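You operate a simulated robot arm through the tools that you are given. There is no shell and no other tool.

You run a simulated robot arm. Do the job below in one go: nothing can be reset, and whatever is moved stays where it is left.

## Task
Lid the yellow and red cups and stand them on the teal tray. Set down upright: what you pick out.

It is judged by the outcome, as a careful person would: the job done as asked, and still so three seconds after it is handed in. It fails if anything else is knocked over, pushed out of place, dropped, spilled or broken. A push-on lid holds only when it is set on centred and level and pressed home; a screw cap is set on level and turned clockwise until tight.

## Robot
A 6-joint arm with a two-finger parallel gripper, fixed in place. Base frame: the origin is on the floor under the middle of its stand, x ahead of it, y to its left, z up; the work surface is at about z = 88. Readings come in cm, degrees, newtons and seconds.
With the tool pointing down near the work surface it reaches from about 36 to 76 cm from the base axis. Its first joint turns from -66.0 to 66.0 degrees. Payload 2.45 kg.
The tool frame sits at the grasp point between the pads (the TCP): z along the fingers, y along the line on which they close. The tips reach 2.4 cm beyond it. The gripper opens to 6.8 cm. The fingers are 1.7 cm wide and 1 cm thick; the gripper's body (4 by 7 cm) begins 4.1 cm behind the TCP.
Orientation is told as [roll, pitch, yaw] about the base's x, y, z axes, in that order, counted from this pose: with the fingers straight down and closing along the base's y, the tool's x points along the base's -x, its y along +y and its z along -z.

## Interface
- The arm moves only by the tool nudge_tool. Its argument "moves" is a list of rows, each an object of numbers (a shift or turn left out is 0, a gripper value left out holds the last): "ax", "ay", "az": the turn, a rotation vector about the tool's x, y, z in units of 180 degrees (1.0 is 180 degrees); "tx", "ty", "tz": the shift along the tool's x, y, z in units of 400 mm (1.0 is 400 mm); "gripper": the gripper command, from -1 (shut) to 1 (fully open), values between in proportion. In form: [{"ax": .., "ay": .., "az": .., "tx": .., "ty": .., "tz": .., "gripper": ..}, ...]. A call has 1 to 20 rows; each row is the pose to reach, as a shift and turn from the pose commanded when the call began, along the tool's axes at that moment. A call with a number of a shift or a turn outside -1 to 1 is refused whole. A row lasts 0.2 s, in which the tool goes at most 5 cm and 8.6 degrees; a call with a longer step from one row to the next is refused whole, and so is a gripper value outside its range. Where a pose cannot be reached the arm comes as near as it can. A force on the tool above 40 N (or 10 N above the force at the start of the call, whichever is more), or a blocked arm, ends the call early, and 0.2 s more pass. Each finger travels about 10.8 cm/s and halts on what it meets, pressing with about 32 N; the grip force reading is that of the motor and also rises with nothing between the fingers. The clock runs only during rows and for 0.2 s after the last one: add rows that repeat a pose to give the fingers time. It gives the time, the measured TCP pose, the force on the tool (base axes), the opening and the grip force at its end, in the units of the frame above (readings bear some noise), with the torque about the TCP (base axes, N m) and any sound that the robot's microphone picked up, and new pictures: "views" is both (left out), scene, wrist or none.
- Cameras (640 x 400 px; columns grow to the right, rows downward): "scene" is fixed at [16.47, 40.69, 147.82]; the picture's right is [-0.80, -0.60, 0.00], its down [-0.26, 0.35, -0.90] and it looks along [0.54, -0.72, -0.43] (base axes); focal length 333 px, centre (320, 200). "wrist" rides on the gripper at [8.4, 1.1, -7.5] in the tool frame; the picture's right is [-0.13, 0.99, 0.00], its down [-0.60, -0.08, -0.79] and it looks along [-0.79, -0.10, 0.61] (tool axes); focal length 251 px, centre (320, 200). There is no depth. A picture from a camera that has moved, and an enlarged one, comes with that camera's place and axes in the base frame and with its lens.
- inspect(camera, box): a new picture of the part [left, top, right, bottom] of that camera's present view, enlarged. The clock stands still meanwhile.
- close_job(): hands the job in; it is judged then, once.

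Places have to be worked out from the pictures, the camera data and where the tool is seen. Open the gripper and draw the arm clear of the work before you hand the job in, unless the task says otherwise.

The tools are called after "Emit:" as a command line: name --argument value ..., lists and objects as JSON in quotes. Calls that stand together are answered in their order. nudge_tool: Moves the arm, as the interface text tells. Its arguments: {"type":"object","properties":{"moves":{"type":"array"},"views":{"type":"string","enum":["both","scene","wrist","none"]}},"required":["moves"]} The other tools are called the same way: inspect (camera, box) takes an enlarged picture of a part of a camera's view; close_job () hands the job in.

At the start:

```text
time_s: 0.0
tcp_pos: [45.22, -0.96, 130.7]
tool_rot: [0.0, -0.1, 0.1]
force: [-0.6, -1.9, 0.0]
wrist_torque: [-0.01, 0.02, -0.01]
grip_width: 6.78
grasp_force: 0.1
```

scene: 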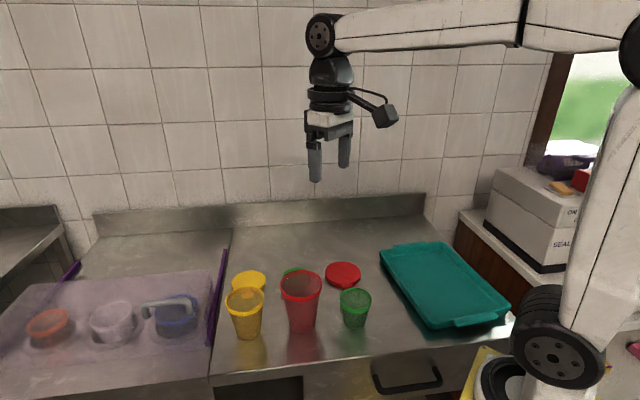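
wrist: 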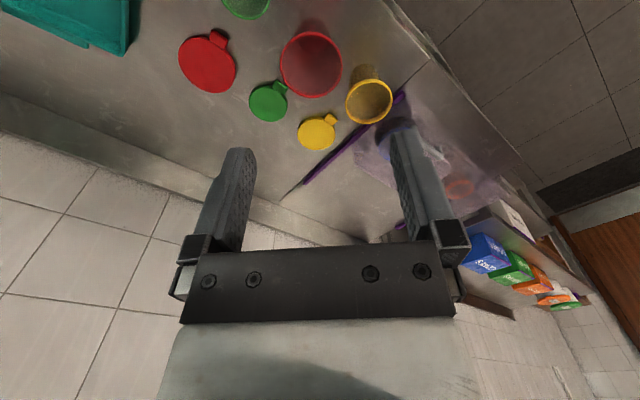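

I'll look closely at the cups, lids and tray before I move anything.

Emit:
inspect --camera "scene" --box '[210, 240, 390, 352]'

Emit:
inspect --camera "wrist" --box '[160, 0, 440, 175]'

Emit:
inspect --camera "scene" --box '[360, 220, 540, 345]'

```text
3.56 times, centred on (300, 296) of scene
camera zoom: at [16.47, 40.69, 147.82], right [-0.8, -0.6, 0.0], down [-0.26, 0.35, -0.9], along [0.54, -0.72, -0.43], focal length 1186 px, centre (391, -141)
```

zoom: 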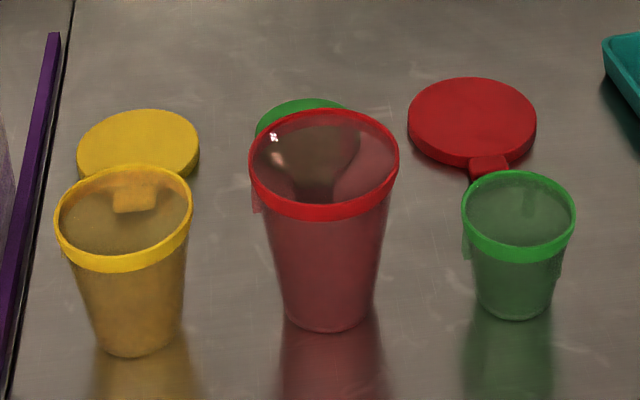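

```text
2.29 times, centred on (300, 88) of wrist
camera zoom: at [36.86, 0.24, 138.32], right [0.13, 0.99, 0.0], down [0.6, -0.08, 0.79], along [0.79, -0.1, -0.61], focal length 575 px, centre (366, 457)
```

zoom: 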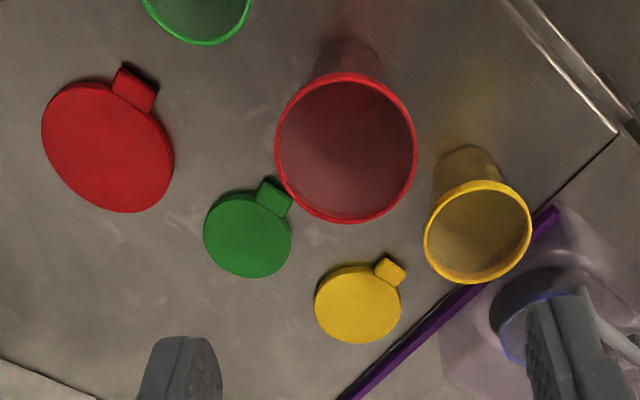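

```text
3.20 times, centred on (450, 282) of scene
camera zoom: at [16.47, 40.69, 147.82], right [-0.8, -0.6, 0.0], down [-0.26, 0.35, -0.9], along [0.54, -0.72, -0.43], focal length 1067 px, centre (-96, -64)
```

zoom: 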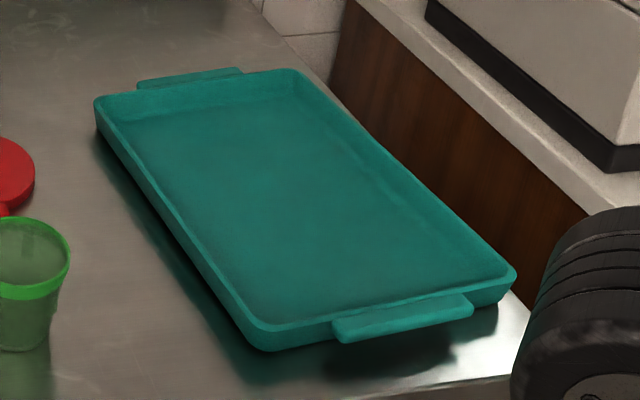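

The three cups look empty. The lids have grip tabs and the tray is at about (34,-37). I'll lower the arm towards the middle of the work for closer wrist views, so I can place the lids and cups more exactly.

Emit:
nudge_tool --moves '[{"tx": 0.005, "ty": -0.046, "tz": 0.078, "gripper": 1}, {"tx": 0.01, "ty": -0.092, "tz": 0.156, "gripper": 1}, {"tx": 0.015, "ty": -0.1375, "tz": 0.234, "gripper": 1}, {"tx": 0.02, "ty": -0.183, "tz": 0.312, "gripper": 1}, {"tx": 0.025, "ty": -0.229, "tz": 0.39, "gripper": 1}, {"tx": 0.03, "ty": -0.275, "tz": 0.4675, "gripper": 1}, {"tx": 0.03, "ty": -0.275, "tz": 0.4675, "gripper": 1}]' --views "both"

```text
time_s: 1.6
tcp_pos: [44.25, -11.84, 111.91]
tool_rot: [0.0, 0.0, -0.1]
force: [0.9, 0.2, 0.4]
wrist_torque: [-0.04, -0.03, 0.0]
grip_width: 6.81
grasp_force: 0.0
camera wrist: at [35.79, -10.77, 119.54], right [0.13, 0.99, 0.0], down [0.6, -0.08, 0.79], along [0.79, -0.1, -0.61], focal length 251 px, centre (320, 200)
```

scene: 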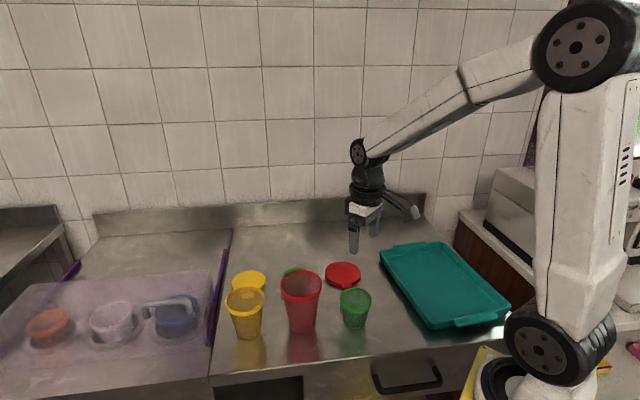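
wrist: 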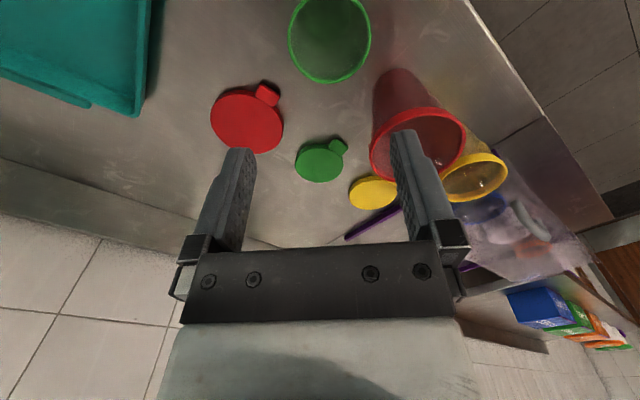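

The red lid, the green lid and the cups are now clearer in the wrist view. I'll enlarge those parts to measure them.

Emit:
inspect --camera "wrist" --box '[190, 60, 350, 160]'

Emit:
inspect --camera "wrist" --box '[340, 60, 520, 215]'

Emit:
inspect --camera "scene" --box '[260, 250, 380, 340]'

```text
4.00 times, centred on (270, 110) of wrist
camera zoom: at [35.79, -10.77, 119.54], right [0.13, 0.99, 0.0], down [0.6, -0.08, 0.79], along [0.79, -0.1, -0.61], focal length 1006 px, centre (520, 560)
```

zoom: 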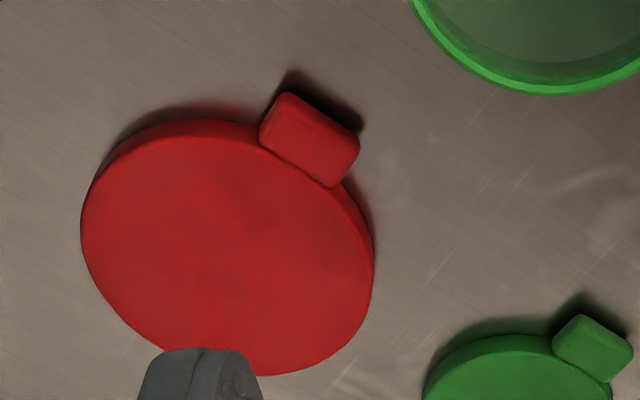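

```text
2.58 times, centred on (430, 138) of wrist
camera zoom: at [35.79, -10.77, 119.54], right [0.13, 0.99, 0.0], down [0.6, -0.08, 0.79], along [0.79, -0.1, -0.61], focal length 649 px, centre (36, 361)
```

zoom: 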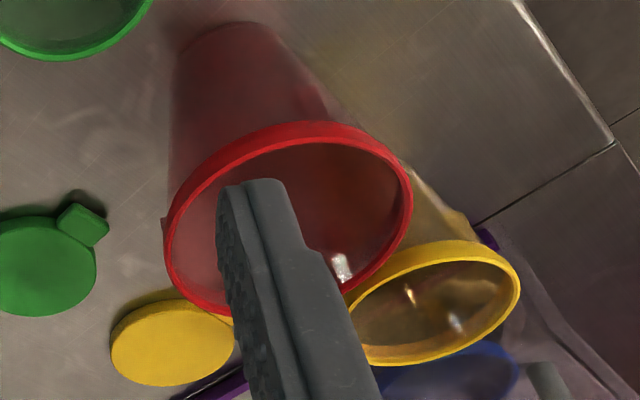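

```text
4.44 times, centred on (320, 295) of scene
camera zoom: at [16.47, 40.69, 147.82], right [-0.8, -0.6, 0.0], down [-0.26, 0.35, -0.9], along [0.54, -0.72, -0.43], focal length 1482 px, centre (320, -222)
```

zoom: 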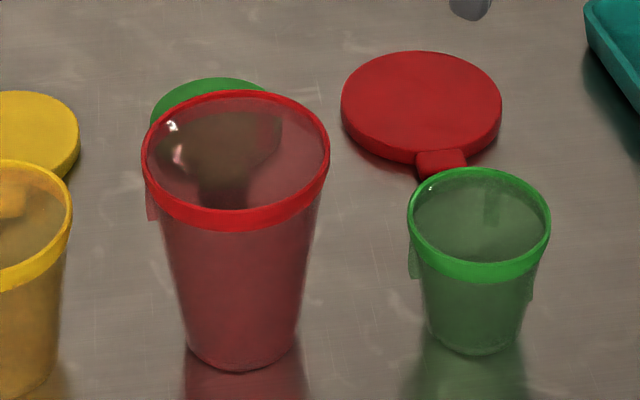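

The red cup is at about (54.1,-3.1), with its rim about 9.2 cm across at z≈100. Its lid is about 10 cm across at (55.9,-23.6), with the tab at (52.4,-19.6). I'll hover over the +y side of the red cup's rim, tilted to match the slope of the wall.

Emit:
nudge_tool --moves '[{"tx": -0.05, "ty": 0.07, "tz": 0.0295, "ax": 0.009, "gripper": 1}, {"tx": -0.1, "ty": 0.14, "tz": 0.059, "ax": 0.018, "gripper": 0.6}, {"tx": -0.15, "ty": 0.21, "tz": 0.0885, "ax": 0.027, "gripper": 0.4}, {"tx": -0.2, "ty": 0.28, "tz": 0.118, "ax": 0.036, "gripper": 0.4}, {"tx": -0.246, "ty": 0.351, "tz": 0.1475, "ax": 0.043, "gripper": 0.4}, {"tx": -0.246, "ty": 0.351, "tz": 0.1475, "ax": 0.043, "gripper": 0.4}]' --views "both"

```text
time_s: 3.0
tcp_pos: [53.94, 2.25, 106.06]
tool_rot: [-7.9, 0.1, 0.0]
force: [0.7, 0.7, 0.0]
wrist_torque: [0.0, -0.01, -0.02]
grip_width: 4.78
grasp_force: 0.0
camera wrist: at [45.48, 4.37, 113.49], right [0.13, 0.98, -0.13], down [0.6, 0.03, 0.8], along [0.79, -0.18, -0.59], focal length 251 px, centre (320, 200)
```

scene: 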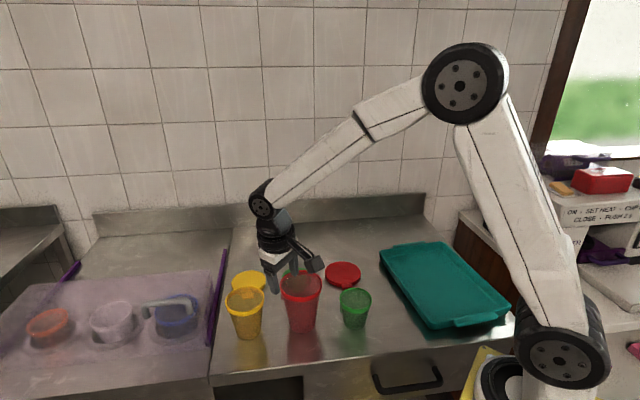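
wrist: 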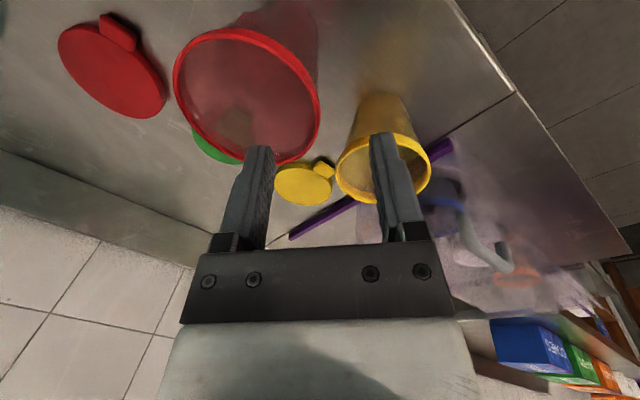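

I'll enlarge the red cup's rim against the fingers, and read the writing on the box at the back.

Emit:
inspect --camera "wrist" --box '[160, 10, 340, 180]'

Emit:
inspect --camera "scene" --box '[540, 140, 640, 260]'

Emit:
inspect --camera "wrist" --box '[260, 80, 460, 220]'

Emit:
inspect --camera "scene" --box '[215, 220, 375, 345]'

```text
2.35 times, centred on (250, 95) of wrist
camera zoom: at [45.48, 4.37, 113.49], right [0.13, 0.98, -0.13], down [0.6, 0.03, 0.8], along [0.79, -0.18, -0.59], focal length 592 px, centre (485, 447)
```

zoom: 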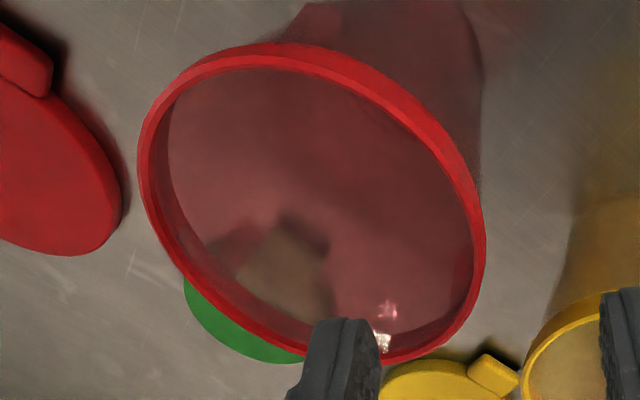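

```text
3.33 times, centred on (590, 200) of scene
camera zoom: at [16.47, 40.69, 147.82], right [-0.8, -0.6, 0.0], down [-0.26, 0.35, -0.9], along [0.54, -0.72, -0.43], focal length 1111 px, centre (-580, 200)
```

zoom: 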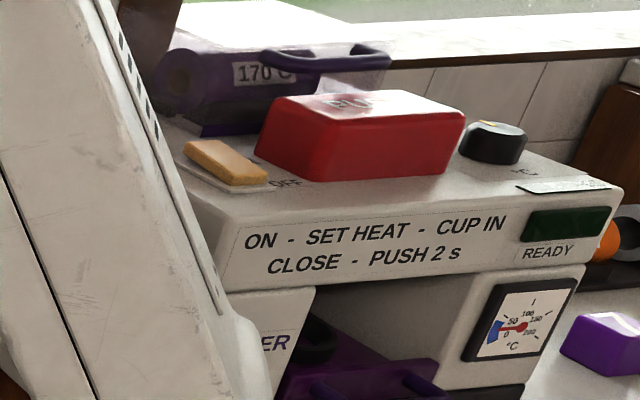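

```text
2.86 times, centred on (360, 150) of wrist
camera zoom: at [45.48, 4.37, 113.49], right [0.13, 0.98, -0.13], down [0.6, 0.03, 0.8], along [0.79, -0.18, -0.59], focal length 718 px, centre (206, 343)
```

zoom: 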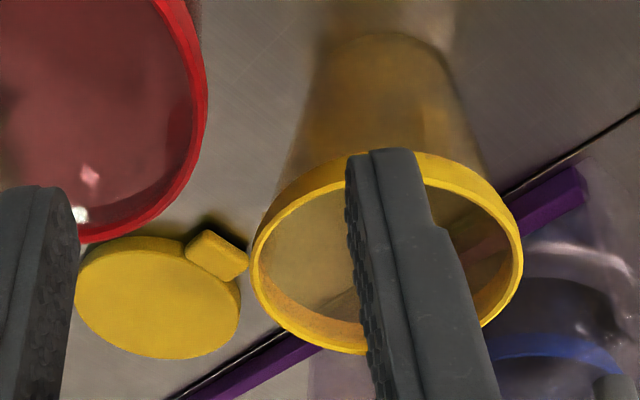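

```text
3.20 times, centred on (295, 282) of scene
camera zoom: at [16.47, 40.69, 147.82], right [-0.8, -0.6, 0.0], down [-0.26, 0.35, -0.9], along [0.54, -0.72, -0.43], focal length 1067 px, centre (400, -64)
```

zoom: 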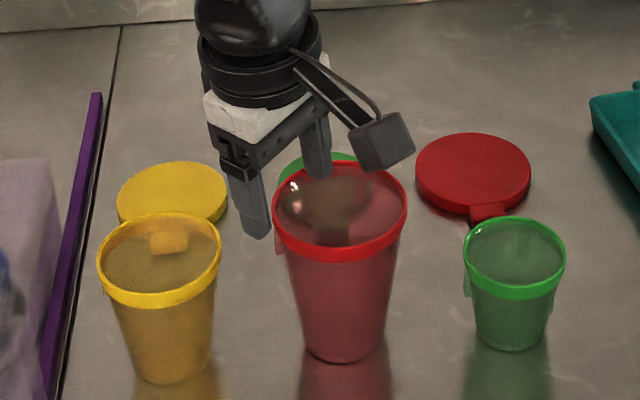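

The cups are empty tumblers, and that box belongs to a machine this job doesn't involve. The wall of the red cup runs between the two fingers, so I'll go down 7.3 cm along the finger axis with one finger inside the cup and one outside.

Emit:
nudge_tool --moves '[{"tx": -0.002, "tz": 0.05, "gripper": 0.4}, {"tx": -0.004, "tz": 0.1, "gripper": 0.4}, {"tx": -0.006, "tz": 0.15, "gripper": 0.4}, {"tx": -0.006, "tz": 0.1825, "gripper": 0.4}, {"tx": -0.006, "tz": 0.1825, "gripper": 0.4}]' --views "both"

```text
time_s: 4.2
tcp_pos: [54.27, 1.16, 98.75]
tool_rot: [-7.7, 0.0, 0.0]
force: [0.5, 0.9, -0.4]
wrist_torque: [0.0, -0.04, 0.02]
grip_width: 4.78
grasp_force: 0.0
camera wrist: at [45.81, 3.26, 106.29], right [0.13, 0.98, -0.13], down [0.6, 0.03, 0.8], along [0.79, -0.18, -0.59], focal length 251 px, centre (320, 200)
```

scene: 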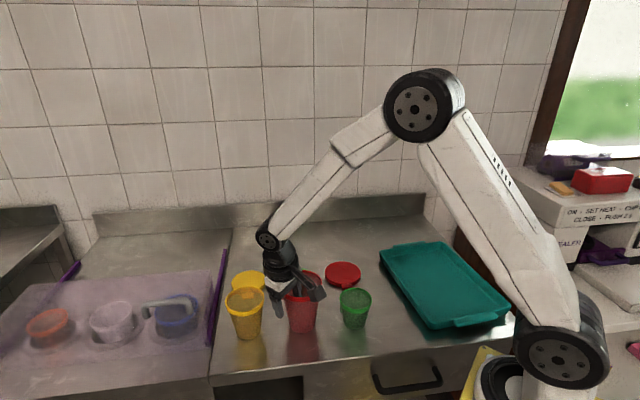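
wrist: 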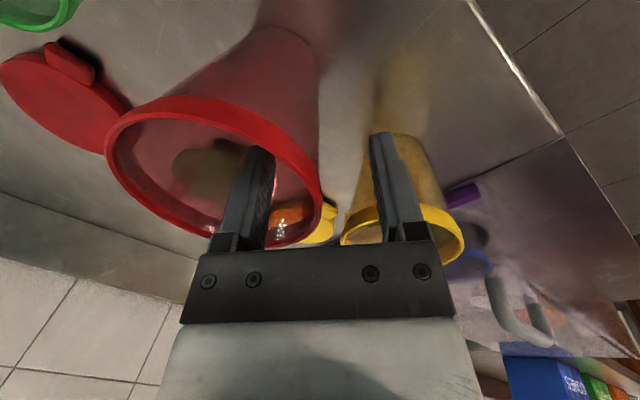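

The left finger is inside the red cup and the wall sits about midway between the pads. I'll zoom in to check before closing.

Emit:
inspect --camera "wrist" --box '[180, 80, 460, 260]'

Emit:
inspect --camera "scene" --box '[240, 230, 360, 340]'

```text
2.22 times, centred on (320, 170) of wrist
camera zoom: at [45.81, 3.26, 106.29], right [0.13, 0.98, -0.13], down [0.6, 0.03, 0.8], along [0.79, -0.18, -0.59], focal length 559 px, centre (320, 267)
```

zoom: 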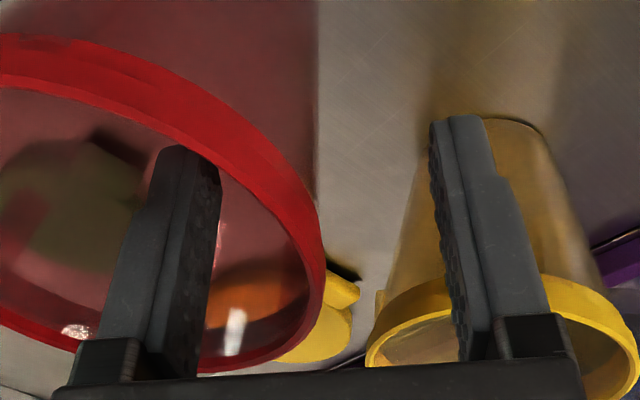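

```text
3.64 times, centred on (300, 285) of scene
camera zoom: at [16.47, 40.69, 147.82], right [-0.8, -0.6, 0.0], down [-0.26, 0.35, -0.9], along [0.54, -0.72, -0.43], focal length 1212 px, centre (393, -109)
```

zoom: 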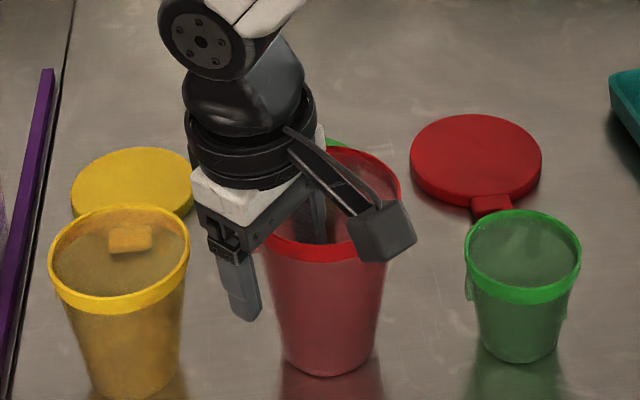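

The wall of the red cup is between the pads and nothing else is near the fingers. I'll close the gripper on it.

Emit:
nudge_tool --moves '[{"gripper": 0.0}, {"gripper": -0.4}, {"gripper": -0.7}, {"gripper": -1}, {"gripper": -1}, {"gripper": -1}]' --views "both"

```text
time_s: 5.6
tcp_pos: [54.16, 1.15, 98.91]
tool_rot: [-7.6, -0.1, 0.0]
force: [0.2, -1.5, 6.0]
wrist_torque: [-0.29, 0.19, 0.02]
grip_width: 0.18
grasp_force: 26.4
camera wrist: at [45.82, 3.26, 106.35], right [0.13, 0.98, -0.13], down [0.6, 0.03, 0.8], along [0.79, -0.18, -0.59], focal length 251 px, centre (320, 200)
```

scene: 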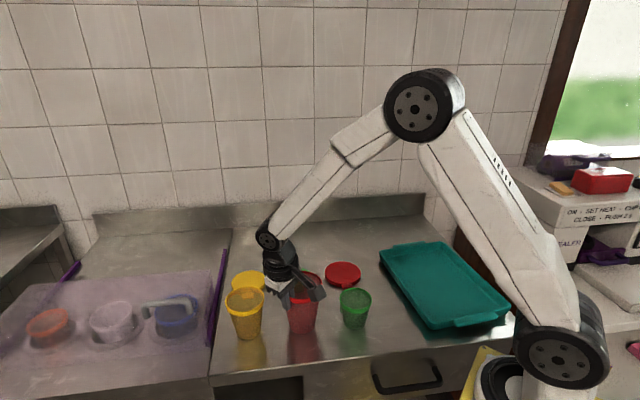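
wrist: 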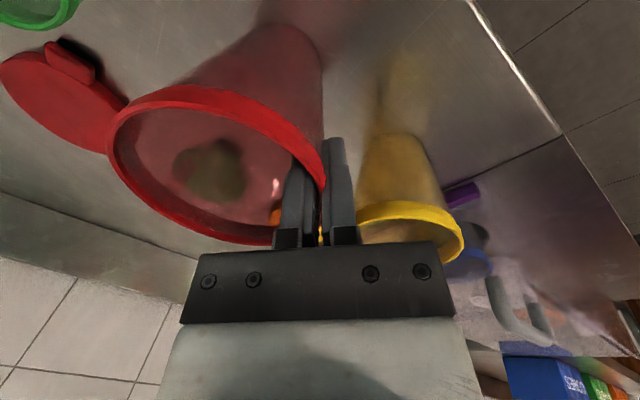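

It's holding the thin wall, with a 0.18 cm gap. I'll lift straight up 3 cm and check how the cup hangs.

Emit:
nudge_tool --moves '[{"ty": -0.0017, "tz": -0.0124, "gripper": -1}, {"ty": -0.0034, "tz": -0.0248, "gripper": -1}, {"ty": -0.0067, "tz": -0.0496, "gripper": -1}, {"ty": -0.01, "tz": -0.0743, "gripper": -1}, {"ty": -0.01, "tz": -0.0743, "gripper": -1}]' --views "both"

```text
time_s: 6.8
tcp_pos: [54.27, 1.19, 101.91]
tool_rot: [-7.6, 0.0, 0.1]
force: [0.2, 0.5, 0.0]
wrist_torque: [0.0, -0.01, 0.0]
grip_width: 0.14
grasp_force: 25.9
camera wrist: at [45.78, 3.35, 109.38], right [0.13, 0.98, -0.13], down [0.6, 0.03, 0.8], along [0.79, -0.18, -0.59], focal length 251 px, centre (320, 200)
```

scene: 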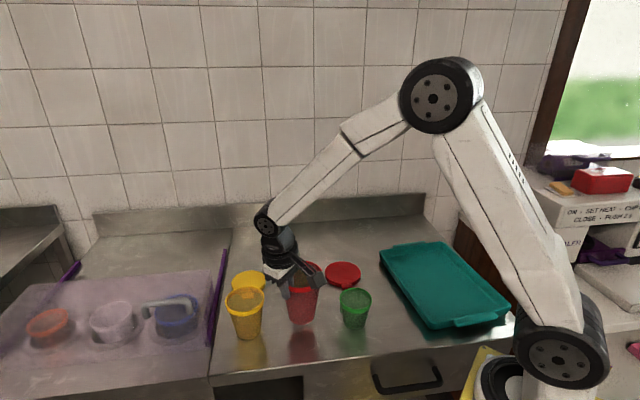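
wrist: 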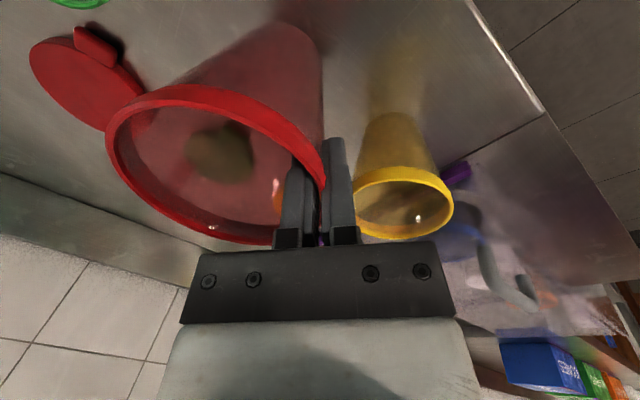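

Emit:
inspect --camera "scene" --box '[240, 230, 360, 340]'

```text
3.64 times, centred on (300, 285) of scene
camera zoom: at [16.47, 40.69, 147.82], right [-0.8, -0.6, 0.0], down [-0.26, 0.35, -0.9], along [0.54, -0.72, -0.43], focal length 1212 px, centre (393, -109)
```

zoom: 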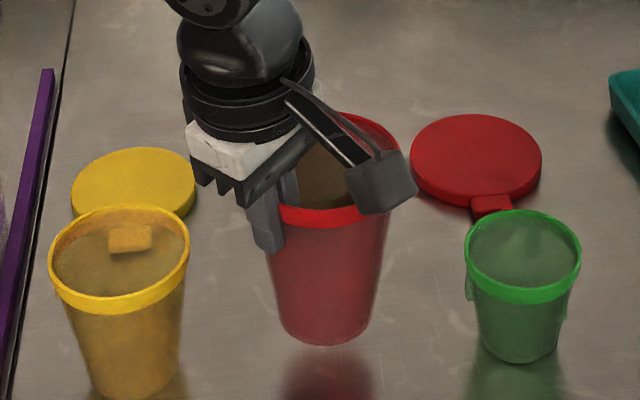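

The cup hangs upright and lifts clean. I'll raise it another 9 cm to clear the other cups, then start swinging towards the tray and turning the wrist along with it.

Emit:
nudge_tool --moves '[{"ty": -0.0075, "tz": -0.056, "gripper": -1}, {"ty": -0.015, "tz": -0.112, "gripper": -1}, {"ty": -0.0226, "tz": -0.167, "gripper": -1}, {"ty": -0.0302, "tz": -0.223, "gripper": -1}, {"tx": 0.0196, "ty": -0.0958, "tz": -0.2141, "ay": 0.0021, "az": 0.0155, "gripper": -1}, {"tx": 0.0392, "ty": -0.1614, "tz": -0.2052, "ay": 0.0042, "az": 0.031, "gripper": -1}, {"tx": 0.0589, "ty": -0.2271, "tz": -0.1964, "ay": 0.0063, "az": 0.0465, "gripper": -1}, {"tx": 0.0785, "ty": -0.2927, "tz": -0.1875, "ay": 0.0084, "az": 0.062, "gripper": -1}, {"tx": 0.0981, "ty": -0.3583, "tz": -0.1786, "ay": 0.0105, "az": 0.0774, "gripper": -1}, {"tx": 0.1178, "ty": -0.424, "tz": -0.1698, "ay": 0.0126, "az": 0.0929, "gripper": -1}, {"tx": 0.1374, "ty": -0.4896, "tz": -0.1609, "ay": 0.0147, "az": 0.1084, "gripper": -1}, {"tx": 0.157, "ty": -0.5552, "tz": -0.152, "ay": 0.01675, "az": 0.1239, "gripper": -1}, {"tx": 0.157, "ty": -0.5552, "tz": -0.152, "ay": 0.01675, "az": 0.1239, "gripper": -1}]' --views "both"

```text
time_s: 9.6
tcp_pos: [47.84, -20.02, 110.82]
tool_rot: [-7.7, -0.1, -22.6]
force: [0.2, 0.3, -0.3]
wrist_torque: [0.0, -0.01, -0.04]
grip_width: 0.14
grasp_force: 25.6
camera wrist: at [40.96, -14.92, 118.22], right [0.5, 0.86, -0.13], down [0.57, -0.2, 0.8], along [0.66, -0.47, -0.59], focal length 251 px, centre (320, 200)
```

scene: 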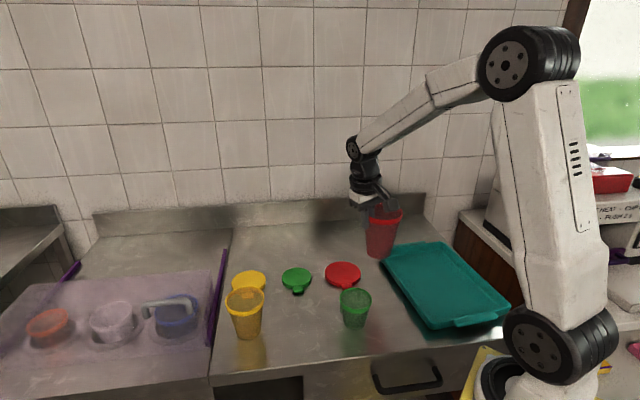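
wrist: 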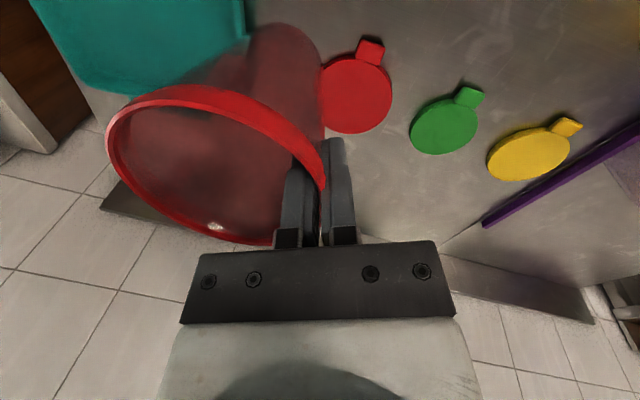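

The cup is hanging steadily. I'll carry it on over the tray.

Emit:
nudge_tool --moves '[{"tx": -0.0046, "ty": -0.0661, "tz": 0.0089, "ay": 0.0021, "az": 0.0155, "gripper": -1}, {"tx": -0.0092, "ty": -0.1323, "tz": 0.0179, "ay": 0.0042, "az": 0.031, "gripper": -1}, {"tx": -0.0138, "ty": -0.1984, "tz": 0.0268, "ay": 0.0063, "az": 0.0465, "gripper": -1}, {"tx": -0.0185, "ty": -0.2645, "tz": 0.0358, "ay": 0.0084, "az": 0.062, "gripper": -1}, {"tx": -0.0231, "ty": -0.3306, "tz": 0.0447, "ay": 0.0105, "az": 0.0774, "gripper": -1}, {"tx": -0.0277, "ty": -0.3968, "tz": 0.0536, "ay": 0.0126, "az": 0.0929, "gripper": -1}, {"tx": -0.0323, "ty": -0.4629, "tz": 0.0626, "ay": 0.0147, "az": 0.1084, "gripper": -1}, {"tx": -0.0369, "ty": -0.529, "tz": 0.0715, "ay": 0.01675, "az": 0.1239, "gripper": -1}, {"tx": -0.0369, "ty": -0.529, "tz": 0.0715, "ay": 0.01675, "az": 0.1239, "gripper": -1}]' --views "both"

```text
time_s: 11.6
tcp_pos: [41.28, -40.3, 110.69]
tool_rot: [-7.7, 0.0, -45.0]
force: [-0.2, 0.4, -0.5]
wrist_torque: [0.03, 0.02, 0.03]
grip_width: 0.18
grasp_force: 26.4
camera wrist: at [36.68, -32.88, 118.13], right [0.79, 0.6, -0.13], down [0.45, -0.41, 0.8], along [0.43, -0.69, -0.59], focal length 251 px, centre (320, 200)
```

scene: 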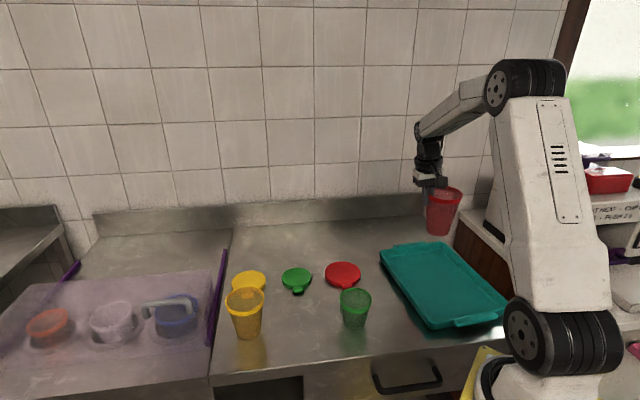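
wrist: 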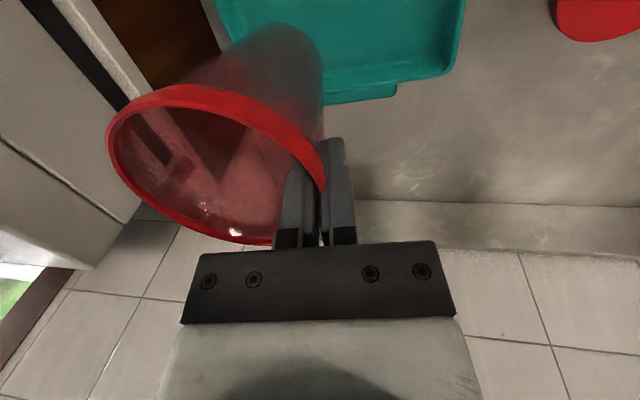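

The tray corner shows at about (52.4,-37.4), so the cup is over the far half of the tray floor as planned. I'll lower it to about 1 cm above the floor.

Emit:
nudge_tool --moves '[{"ty": 0.0069, "tz": 0.051, "gripper": -1}, {"ty": 0.0138, "tz": 0.102, "gripper": -1}, {"ty": 0.0207, "tz": 0.153, "gripper": -1}, {"ty": 0.0276, "tz": 0.204, "gripper": -1}, {"ty": 0.0325, "tz": 0.24, "gripper": -1}, {"ty": 0.0335, "tz": 0.248, "gripper": -1}, {"ty": 0.0335, "tz": 0.248, "gripper": -1}]' --views "both"

Emit:
inspect --camera "scene" --box '[370, 170, 530, 340]'

```text
time_s: 13.2
tcp_pos: [41.01, -40.13, 100.79]
tool_rot: [-7.7, 0.1, -45.1]
force: [-0.2, 0.3, 0.3]
wrist_torque: [-0.01, 0.0, 0.0]
grip_width: 0.19
grasp_force: 25.9
camera wrist: at [36.59, -32.79, 108.3], right [0.79, 0.6, -0.13], down [0.45, -0.41, 0.8], along [0.43, -0.69, -0.59], focal length 251 px, centre (320, 200)
```

scene: 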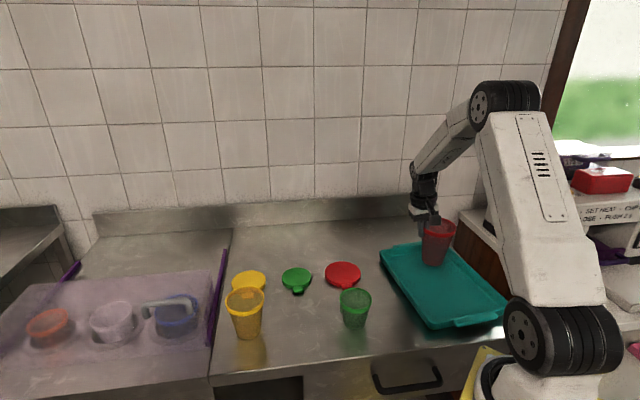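
wrist: 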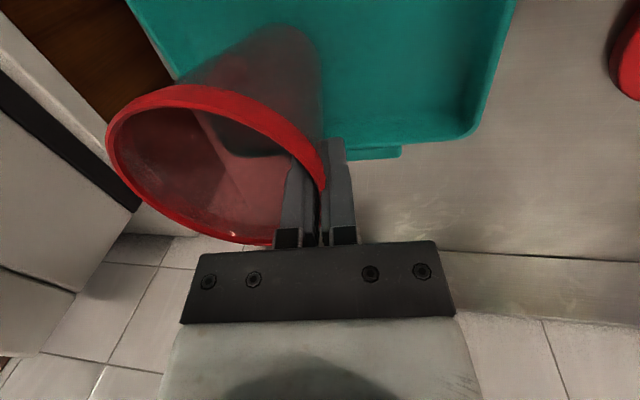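

```text
2.35 times, centred on (450, 255) of scene
camera zoom: at [16.47, 40.69, 147.82], right [-0.8, -0.6, 0.0], down [-0.26, 0.35, -0.9], along [0.54, -0.72, -0.43], focal length 784 px, centre (14, 71)
```

zoom: 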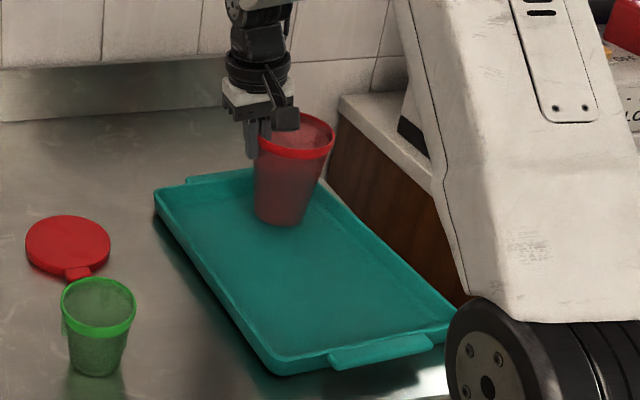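

The cup is upright over the tray with its bottom about 1.5 cm above the floor. I'll lower it gently and watch the force.

Emit:
nudge_tool --moves '[{"ty": 0.001, "tz": 0.0074, "gripper": -1}, {"ty": 0.002, "tz": 0.0149, "gripper": -1}, {"ty": 0.003, "tz": 0.0223, "gripper": -1}, {"ty": 0.003, "tz": 0.0223, "gripper": -1}]' --views "none"

```text
time_s: 14.2
tcp_pos: [41.09, -40.19, 100.06]
tool_rot: [-7.8, 0.1, -45.0]
force: [-0.8, -0.2, 0.1]
wrist_torque: [-0.02, -0.01, -0.04]
grip_width: 0.17
grasp_force: 26.3
```

No contact at 100.06. I'll go down in 1 mm steps.

Emit:
nudge_tool --moves '[{"ty": 0.0003, "tz": 0.0025, "gripper": -1}, {"ty": 0.0007, "tz": 0.005, "gripper": -1}, {"ty": 0.001, "tz": 0.0074, "gripper": -1}]' --views "none"

Emit:
nudge_tool --moves '[{"ty": 0.0003, "tz": 0.0025, "gripper": -1}, {"ty": 0.0007, "tz": 0.005, "gripper": -1}]' --views "none"

```text
time_s: 15.0
tcp_pos: [41.1, -40.36, 99.71]
tool_rot: [-7.7, 0.0, -45.0]
force: [0.6, 0.9, 0.0]
wrist_torque: [-0.01, 0.01, -0.02]
grip_width: 0.19
grasp_force: 25.7
```

```text
time_s: 15.6
tcp_pos: [40.96, -40.28, 99.39]
tool_rot: [-7.7, 0.0, -45.0]
force: [1.0, -0.2, 0.1]
wrist_torque: [0.05, 0.02, 0.01]
grip_width: 0.18
grasp_force: 25.9
```

Still no contact, so I'll keep going down in 1 mm steps.

Emit:
nudge_tool --moves '[{"ty": 0.0003, "tz": 0.0025, "gripper": -1}, {"ty": 0.0007, "tz": 0.005, "gripper": -1}]' --views "none"

```text
time_s: 16.2
tcp_pos: [40.97, -40.45, 99.4]
tool_rot: [-7.8, -0.2, -45.0]
force: [0.8, 4.0, 14.2]
wrist_torque: [0.39, 0.52, -0.13]
grip_width: 0.19
grasp_force: 26.3
```

Contact with the tray floor, at 14 N. I'll ease up 1.5 mm to take the load off and then open the fingers.

Emit:
nudge_tool --moves '[{"ty": -0.0004, "tz": -0.003, "gripper": -1}, {"ty": -0.0004, "tz": -0.003, "gripper": -1}]' --views "none"

Emit:
nudge_tool --moves '[{"gripper": -0.8}, {"gripper": -0.6}, {"gripper": -0.3}, {"gripper": 0.1}, {"gripper": 0.2}]' --views "both"

Emit:
inspect --camera "scene" --box '[370, 170, 530, 340]'

```text
time_s: 16.8
tcp_pos: [41.14, -40.28, 99.4]
tool_rot: [-7.7, -0.2, -44.9]
force: [4.0, 0.1, 12.1]
wrist_torque: [-0.06, 0.1, 0.03]
grip_width: 0.15
grasp_force: 26.1
```

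```text
time_s: 18.0
tcp_pos: [41.04, -40.39, 99.39]
tool_rot: [-7.8, 0.0, -45.0]
force: [-0.3, 0.0, 0.4]
wrist_torque: [-0.03, -0.03, 0.0]
grip_width: 4.08
grasp_force: 0.1
camera wrist: at [36.55, -32.87, 106.79], right [0.79, 0.6, -0.13], down [0.45, -0.41, 0.8], along [0.43, -0.69, -0.59], focal length 251 px, centre (320, 200)
```

scene: 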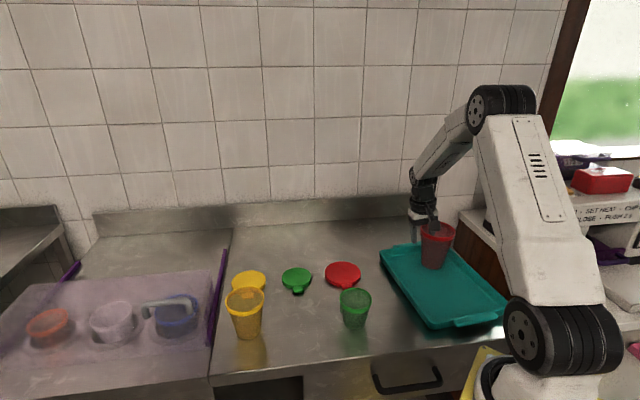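
wrist: 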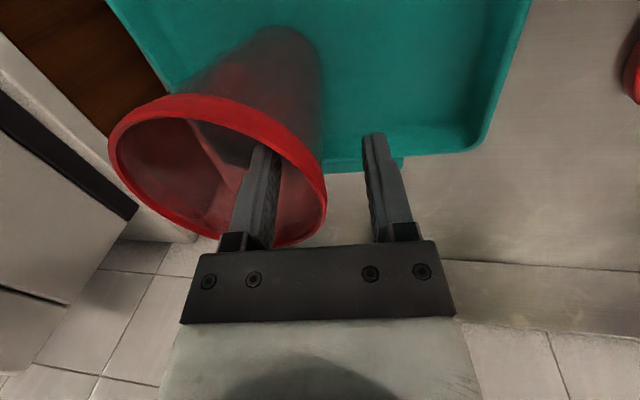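

```text
2.35 times, centred on (450, 255) of scene
camera zoom: at [16.47, 40.69, 147.82], right [-0.8, -0.6, 0.0], down [-0.26, 0.35, -0.9], along [0.54, -0.72, -0.43], focal length 784 px, centre (14, 71)
```

zoom: 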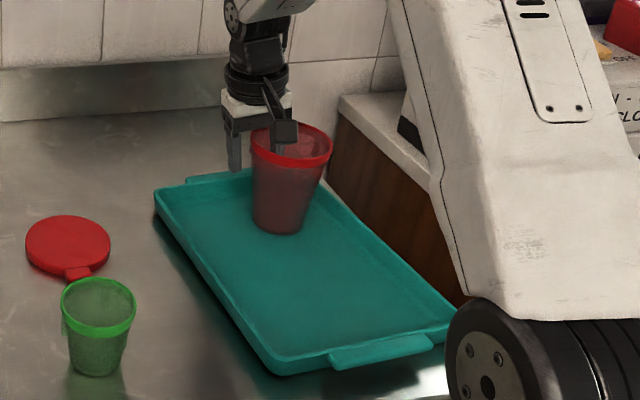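

The red cup stands upright on the tray. I'll back out along the finger axis.

Emit:
nudge_tool --moves '[{"tz": -0.05, "gripper": 0.2}, {"tz": -0.11, "gripper": 0.2}, {"tz": -0.18, "gripper": 0.2}, {"tz": -0.25, "gripper": 0.2}, {"tz": -0.25, "ax": -0.0215, "gripper": 0.2}, {"tz": -0.25, "ax": -0.043, "gripper": 0.2}, {"tz": -0.25, "ax": -0.043, "gripper": 0.2}]' --views "both"

Emit:
inspect --camera "wrist" --box '[140, 0, 400, 160]'

Emit:
inspect --camera "scene" --box '[380, 190, 500, 290]'

```text
time_s: 19.6
tcp_pos: [42.06, -39.37, 109.32]
tool_rot: [0.0, 0.0, -45.0]
force: [0.7, -0.8, 0.3]
wrist_torque: [-0.02, 0.03, -0.02]
grip_width: 4.04
grasp_force: 0.2
camera wrist: at [36.89, -32.64, 116.99], right [0.79, 0.61, 0.0], down [0.37, -0.48, 0.79], along [0.48, -0.63, -0.61], focal length 251 px, centre (320, 200)
```

scene: 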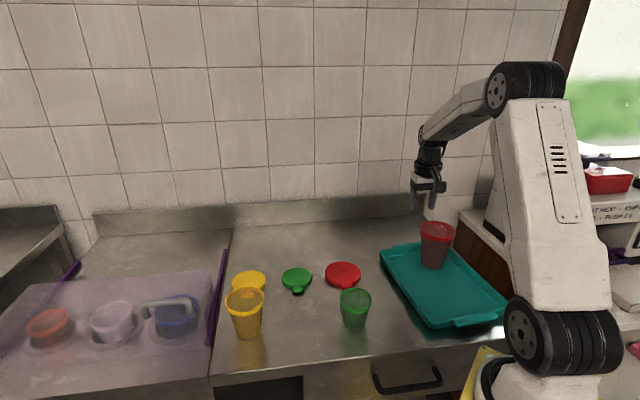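
wrist: 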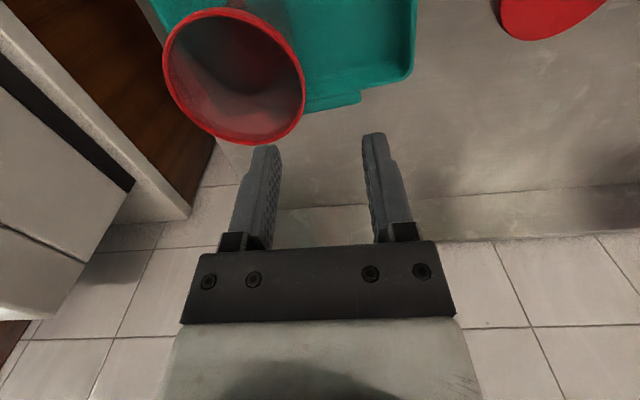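

```text
2.46 times, centred on (270, 80) of wrist
camera zoom: at [36.89, -32.64, 116.99], right [0.79, 0.61, 0.0], down [0.37, -0.48, 0.79], along [0.48, -0.63, -0.61], focal length 619 px, centre (443, 495)
```

zoom: 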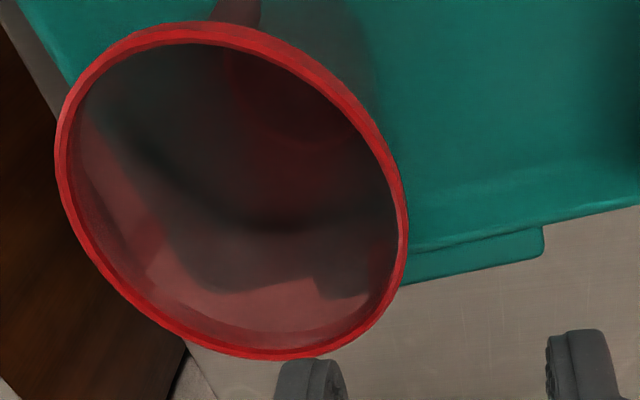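

```text
4.00 times, centred on (440, 240) of scene
camera zoom: at [16.47, 40.69, 147.82], right [-0.8, -0.6, 0.0], down [-0.26, 0.35, -0.9], along [0.54, -0.72, -0.43], focal length 1334 px, centre (-160, 40)
```

zoom: 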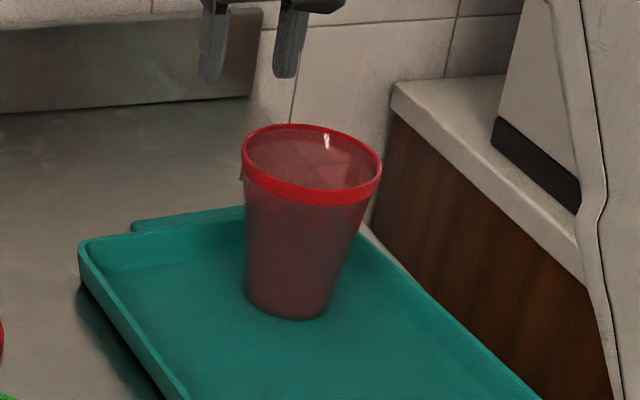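

The red cup is centred at about (38.05,-43.15) with its rim at z≈100.5. Next is the red lid. At its tab the wrist camera would hang over the green cup, so I'll come in with the tool tilted about 15° to keep the camera clear, and look again from a hover.

Emit:
nudge_tool --moves '[{"tx": 0.021, "ty": 0.066, "tz": 0.02, "ay": 0.0104, "az": 0.001, "gripper": 0.2}, {"tx": 0.0425, "ty": 0.132, "tz": 0.05, "ay": 0.0208, "az": 0.002, "gripper": 0.2}, {"tx": 0.064, "ty": 0.198, "tz": 0.09, "ay": 0.0312, "az": 0.003, "gripper": 0.2}, {"tx": 0.085, "ty": 0.264, "tz": 0.125, "ay": 0.0416, "az": 0.004, "gripper": 0.2}, {"tx": 0.106, "ty": 0.33, "tz": 0.16, "ay": 0.052, "az": 0.005, "gripper": 0.2}, {"tx": 0.1275, "ty": 0.396, "tz": 0.19, "ay": 0.0624, "az": 0.006, "gripper": 0.2}, {"tx": 0.149, "ty": 0.462, "tz": 0.22, "ay": 0.0729, "az": 0.007, "gripper": 0.2}, {"tx": 0.17, "ty": 0.527, "tz": 0.25, "ay": 0.0833, "az": 0.0083, "gripper": 0.2}, {"tx": 0.17, "ty": 0.527, "tz": 0.25, "ay": 0.0833, "az": 0.0083, "gripper": 0.2}]' --views "both"

Emit:
inspect --camera "wrist" --box '[220, 40, 420, 200]'

Emit:
inspect --camera "scene" --box '[290, 210, 410, 340]'

```text
time_s: 21.6
tcp_pos: [52.26, -19.67, 99.33]
tool_rot: [-0.2, 15.0, -46.6]
force: [0.2, 0.2, -0.3]
wrist_torque: [0.01, -0.02, -0.01]
grip_width: 4.09
grasp_force: 0.1
camera wrist: at [48.74, -14.46, 108.83], right [0.81, 0.59, -0.04], down [0.49, -0.62, 0.61], along [0.34, -0.51, -0.79], focal length 251 px, centre (320, 200)
```

scene: 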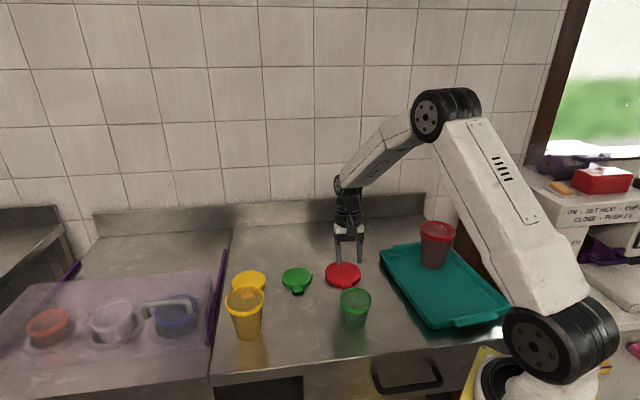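
wrist: 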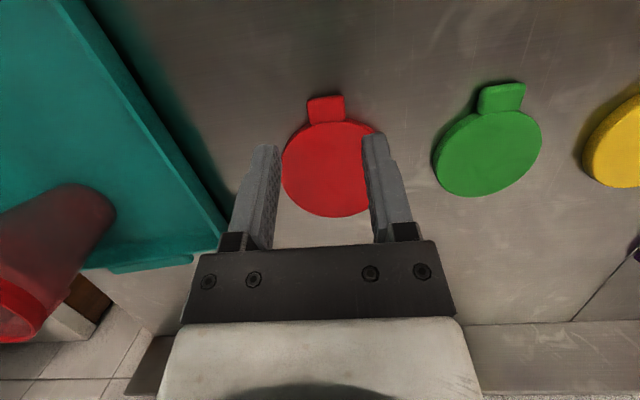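

```text
2.50 times, centred on (320, 120) of wrist
camera zoom: at [48.74, -14.46, 108.83], right [0.81, 0.59, -0.04], down [0.49, -0.62, 0.61], along [0.34, -0.51, -0.79], focal length 629 px, centre (320, 400)
```

zoom: 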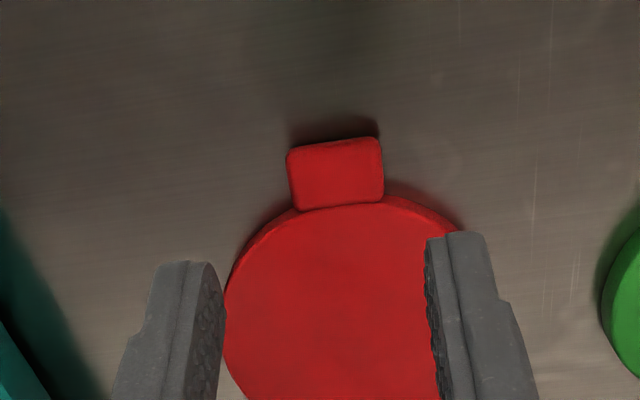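

```text
3.08 times, centred on (350, 275) of scene
camera zoom: at [16.47, 40.69, 147.82], right [-0.8, -0.6, 0.0], down [-0.26, 0.35, -0.9], along [0.54, -0.72, -0.43], focal length 1026 px, centre (228, -31)
```

zoom: 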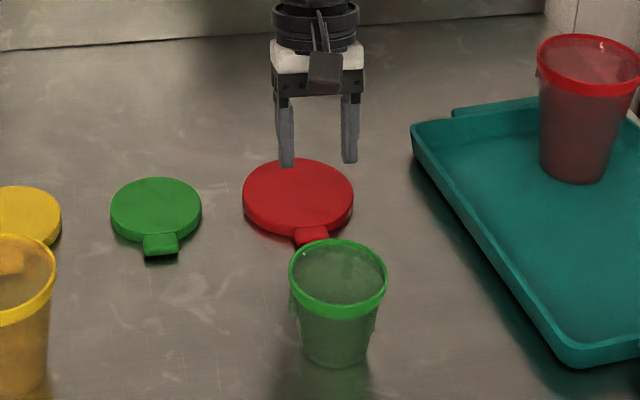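

From here the tab is centred at about (52.3,-19.7), pointing at 133°, and it lines up with the fingers to within a millimetre. I'll go straight down so the fingers straddle the tab.

Emit:
nudge_tool --moves '[{"tx": -0.013, "tz": 0.0483, "gripper": 0.2}, {"tx": -0.026, "tz": 0.0966, "gripper": 0.2}, {"tx": -0.039, "tz": 0.1449, "gripper": 0.2}, {"tx": -0.0475, "tz": 0.1775, "gripper": 0.2}, {"tx": -0.0505, "tz": 0.1884, "gripper": 0.2}, {"tx": -0.0505, "tz": 0.1884, "gripper": 0.2}]' --views "both"

Emit:
inspect --camera "wrist" --box '[220, 80, 420, 230]'

Emit:
inspect --camera "scene" --box '[290, 210, 410, 340]'

```text
time_s: 23.0
tcp_pos: [52.0, -19.67, 91.33]
tool_rot: [-0.2, 15.0, -46.5]
force: [0.2, -0.4, 0.7]
wrist_torque: [0.02, 0.01, 0.01]
grip_width: 4.08
grasp_force: 0.1
camera wrist: at [48.61, -14.43, 100.96], right [0.81, 0.59, -0.04], down [0.49, -0.62, 0.61], along [0.34, -0.51, -0.79], focal length 251 px, centre (320, 200)
```

scene: 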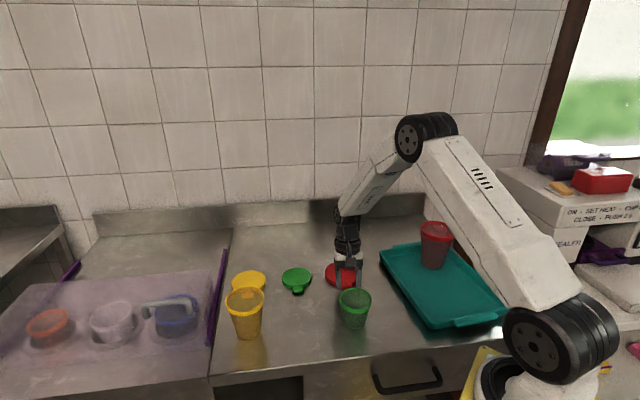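
wrist: 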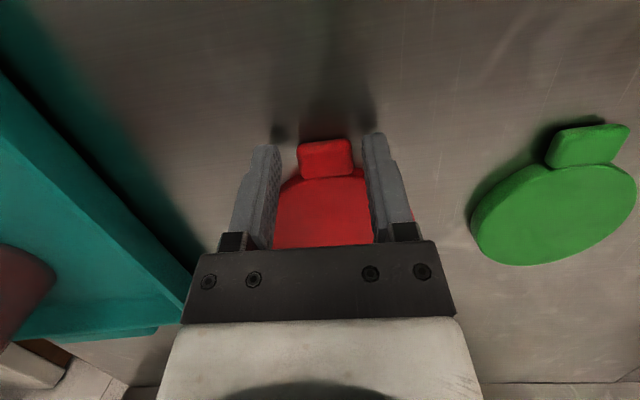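

```text
2.67 times, centred on (320, 155) of wrist
camera zoom: at [48.61, -14.43, 100.96], right [0.81, 0.59, -0.04], down [0.49, -0.62, 0.61], along [0.34, -0.51, -0.79], focal length 670 px, centre (320, 320)
```

zoom: 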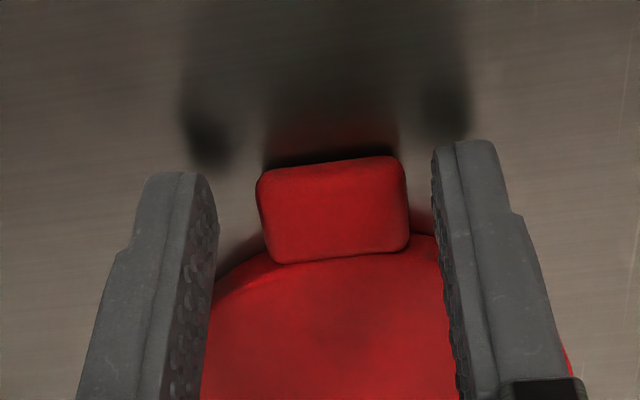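

```text
3.08 times, centred on (350, 275) of scene
camera zoom: at [16.47, 40.69, 147.82], right [-0.8, -0.6, 0.0], down [-0.26, 0.35, -0.9], along [0.54, -0.72, -0.43], focal length 1026 px, centre (228, -31)
```

zoom: 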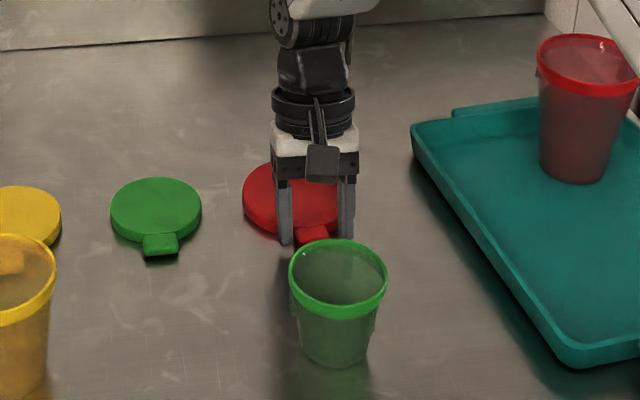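

The fingers straddle the tab evenly. I'll go another 5 mm down and 2 mm in towards the lid, then check the contact force.

Emit:
nudge_tool --moves '[{"tx": -0.004, "tz": 0.0054, "gripper": 0.2}, {"tx": -0.0081, "tz": 0.0108, "gripper": 0.2}, {"tx": -0.0081, "tz": 0.0108, "gripper": 0.2}]' --views "wrist"

Emit:
inspect --camera "wrist" --box '[220, 80, 420, 230]'

```text
time_s: 23.8
tcp_pos: [52.21, -19.82, 91.03]
tool_rot: [-0.2, 15.0, -46.5]
force: [-0.1, 0.8, 0.4]
wrist_torque: [-0.02, -0.03, 0.01]
grip_width: 4.09
grasp_force: 0.1
camera wrist: at [48.75, -14.49, 100.51], right [0.81, 0.59, -0.04], down [0.49, -0.62, 0.61], along [0.34, -0.51, -0.79], focal length 251 px, centre (320, 200)
```

wrist: 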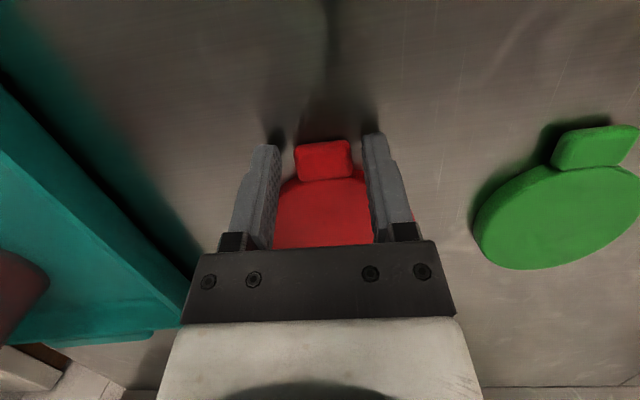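

```text
2.67 times, centred on (320, 155) of wrist
camera zoom: at [48.75, -14.49, 100.51], right [0.81, 0.59, -0.04], down [0.49, -0.62, 0.61], along [0.34, -0.51, -0.79], focal length 670 px, centre (320, 320)
```

zoom: 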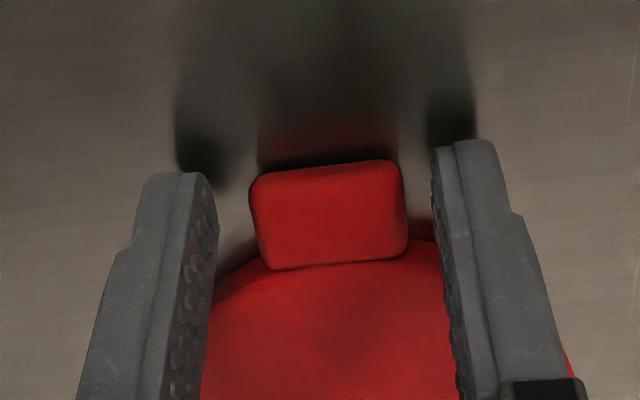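

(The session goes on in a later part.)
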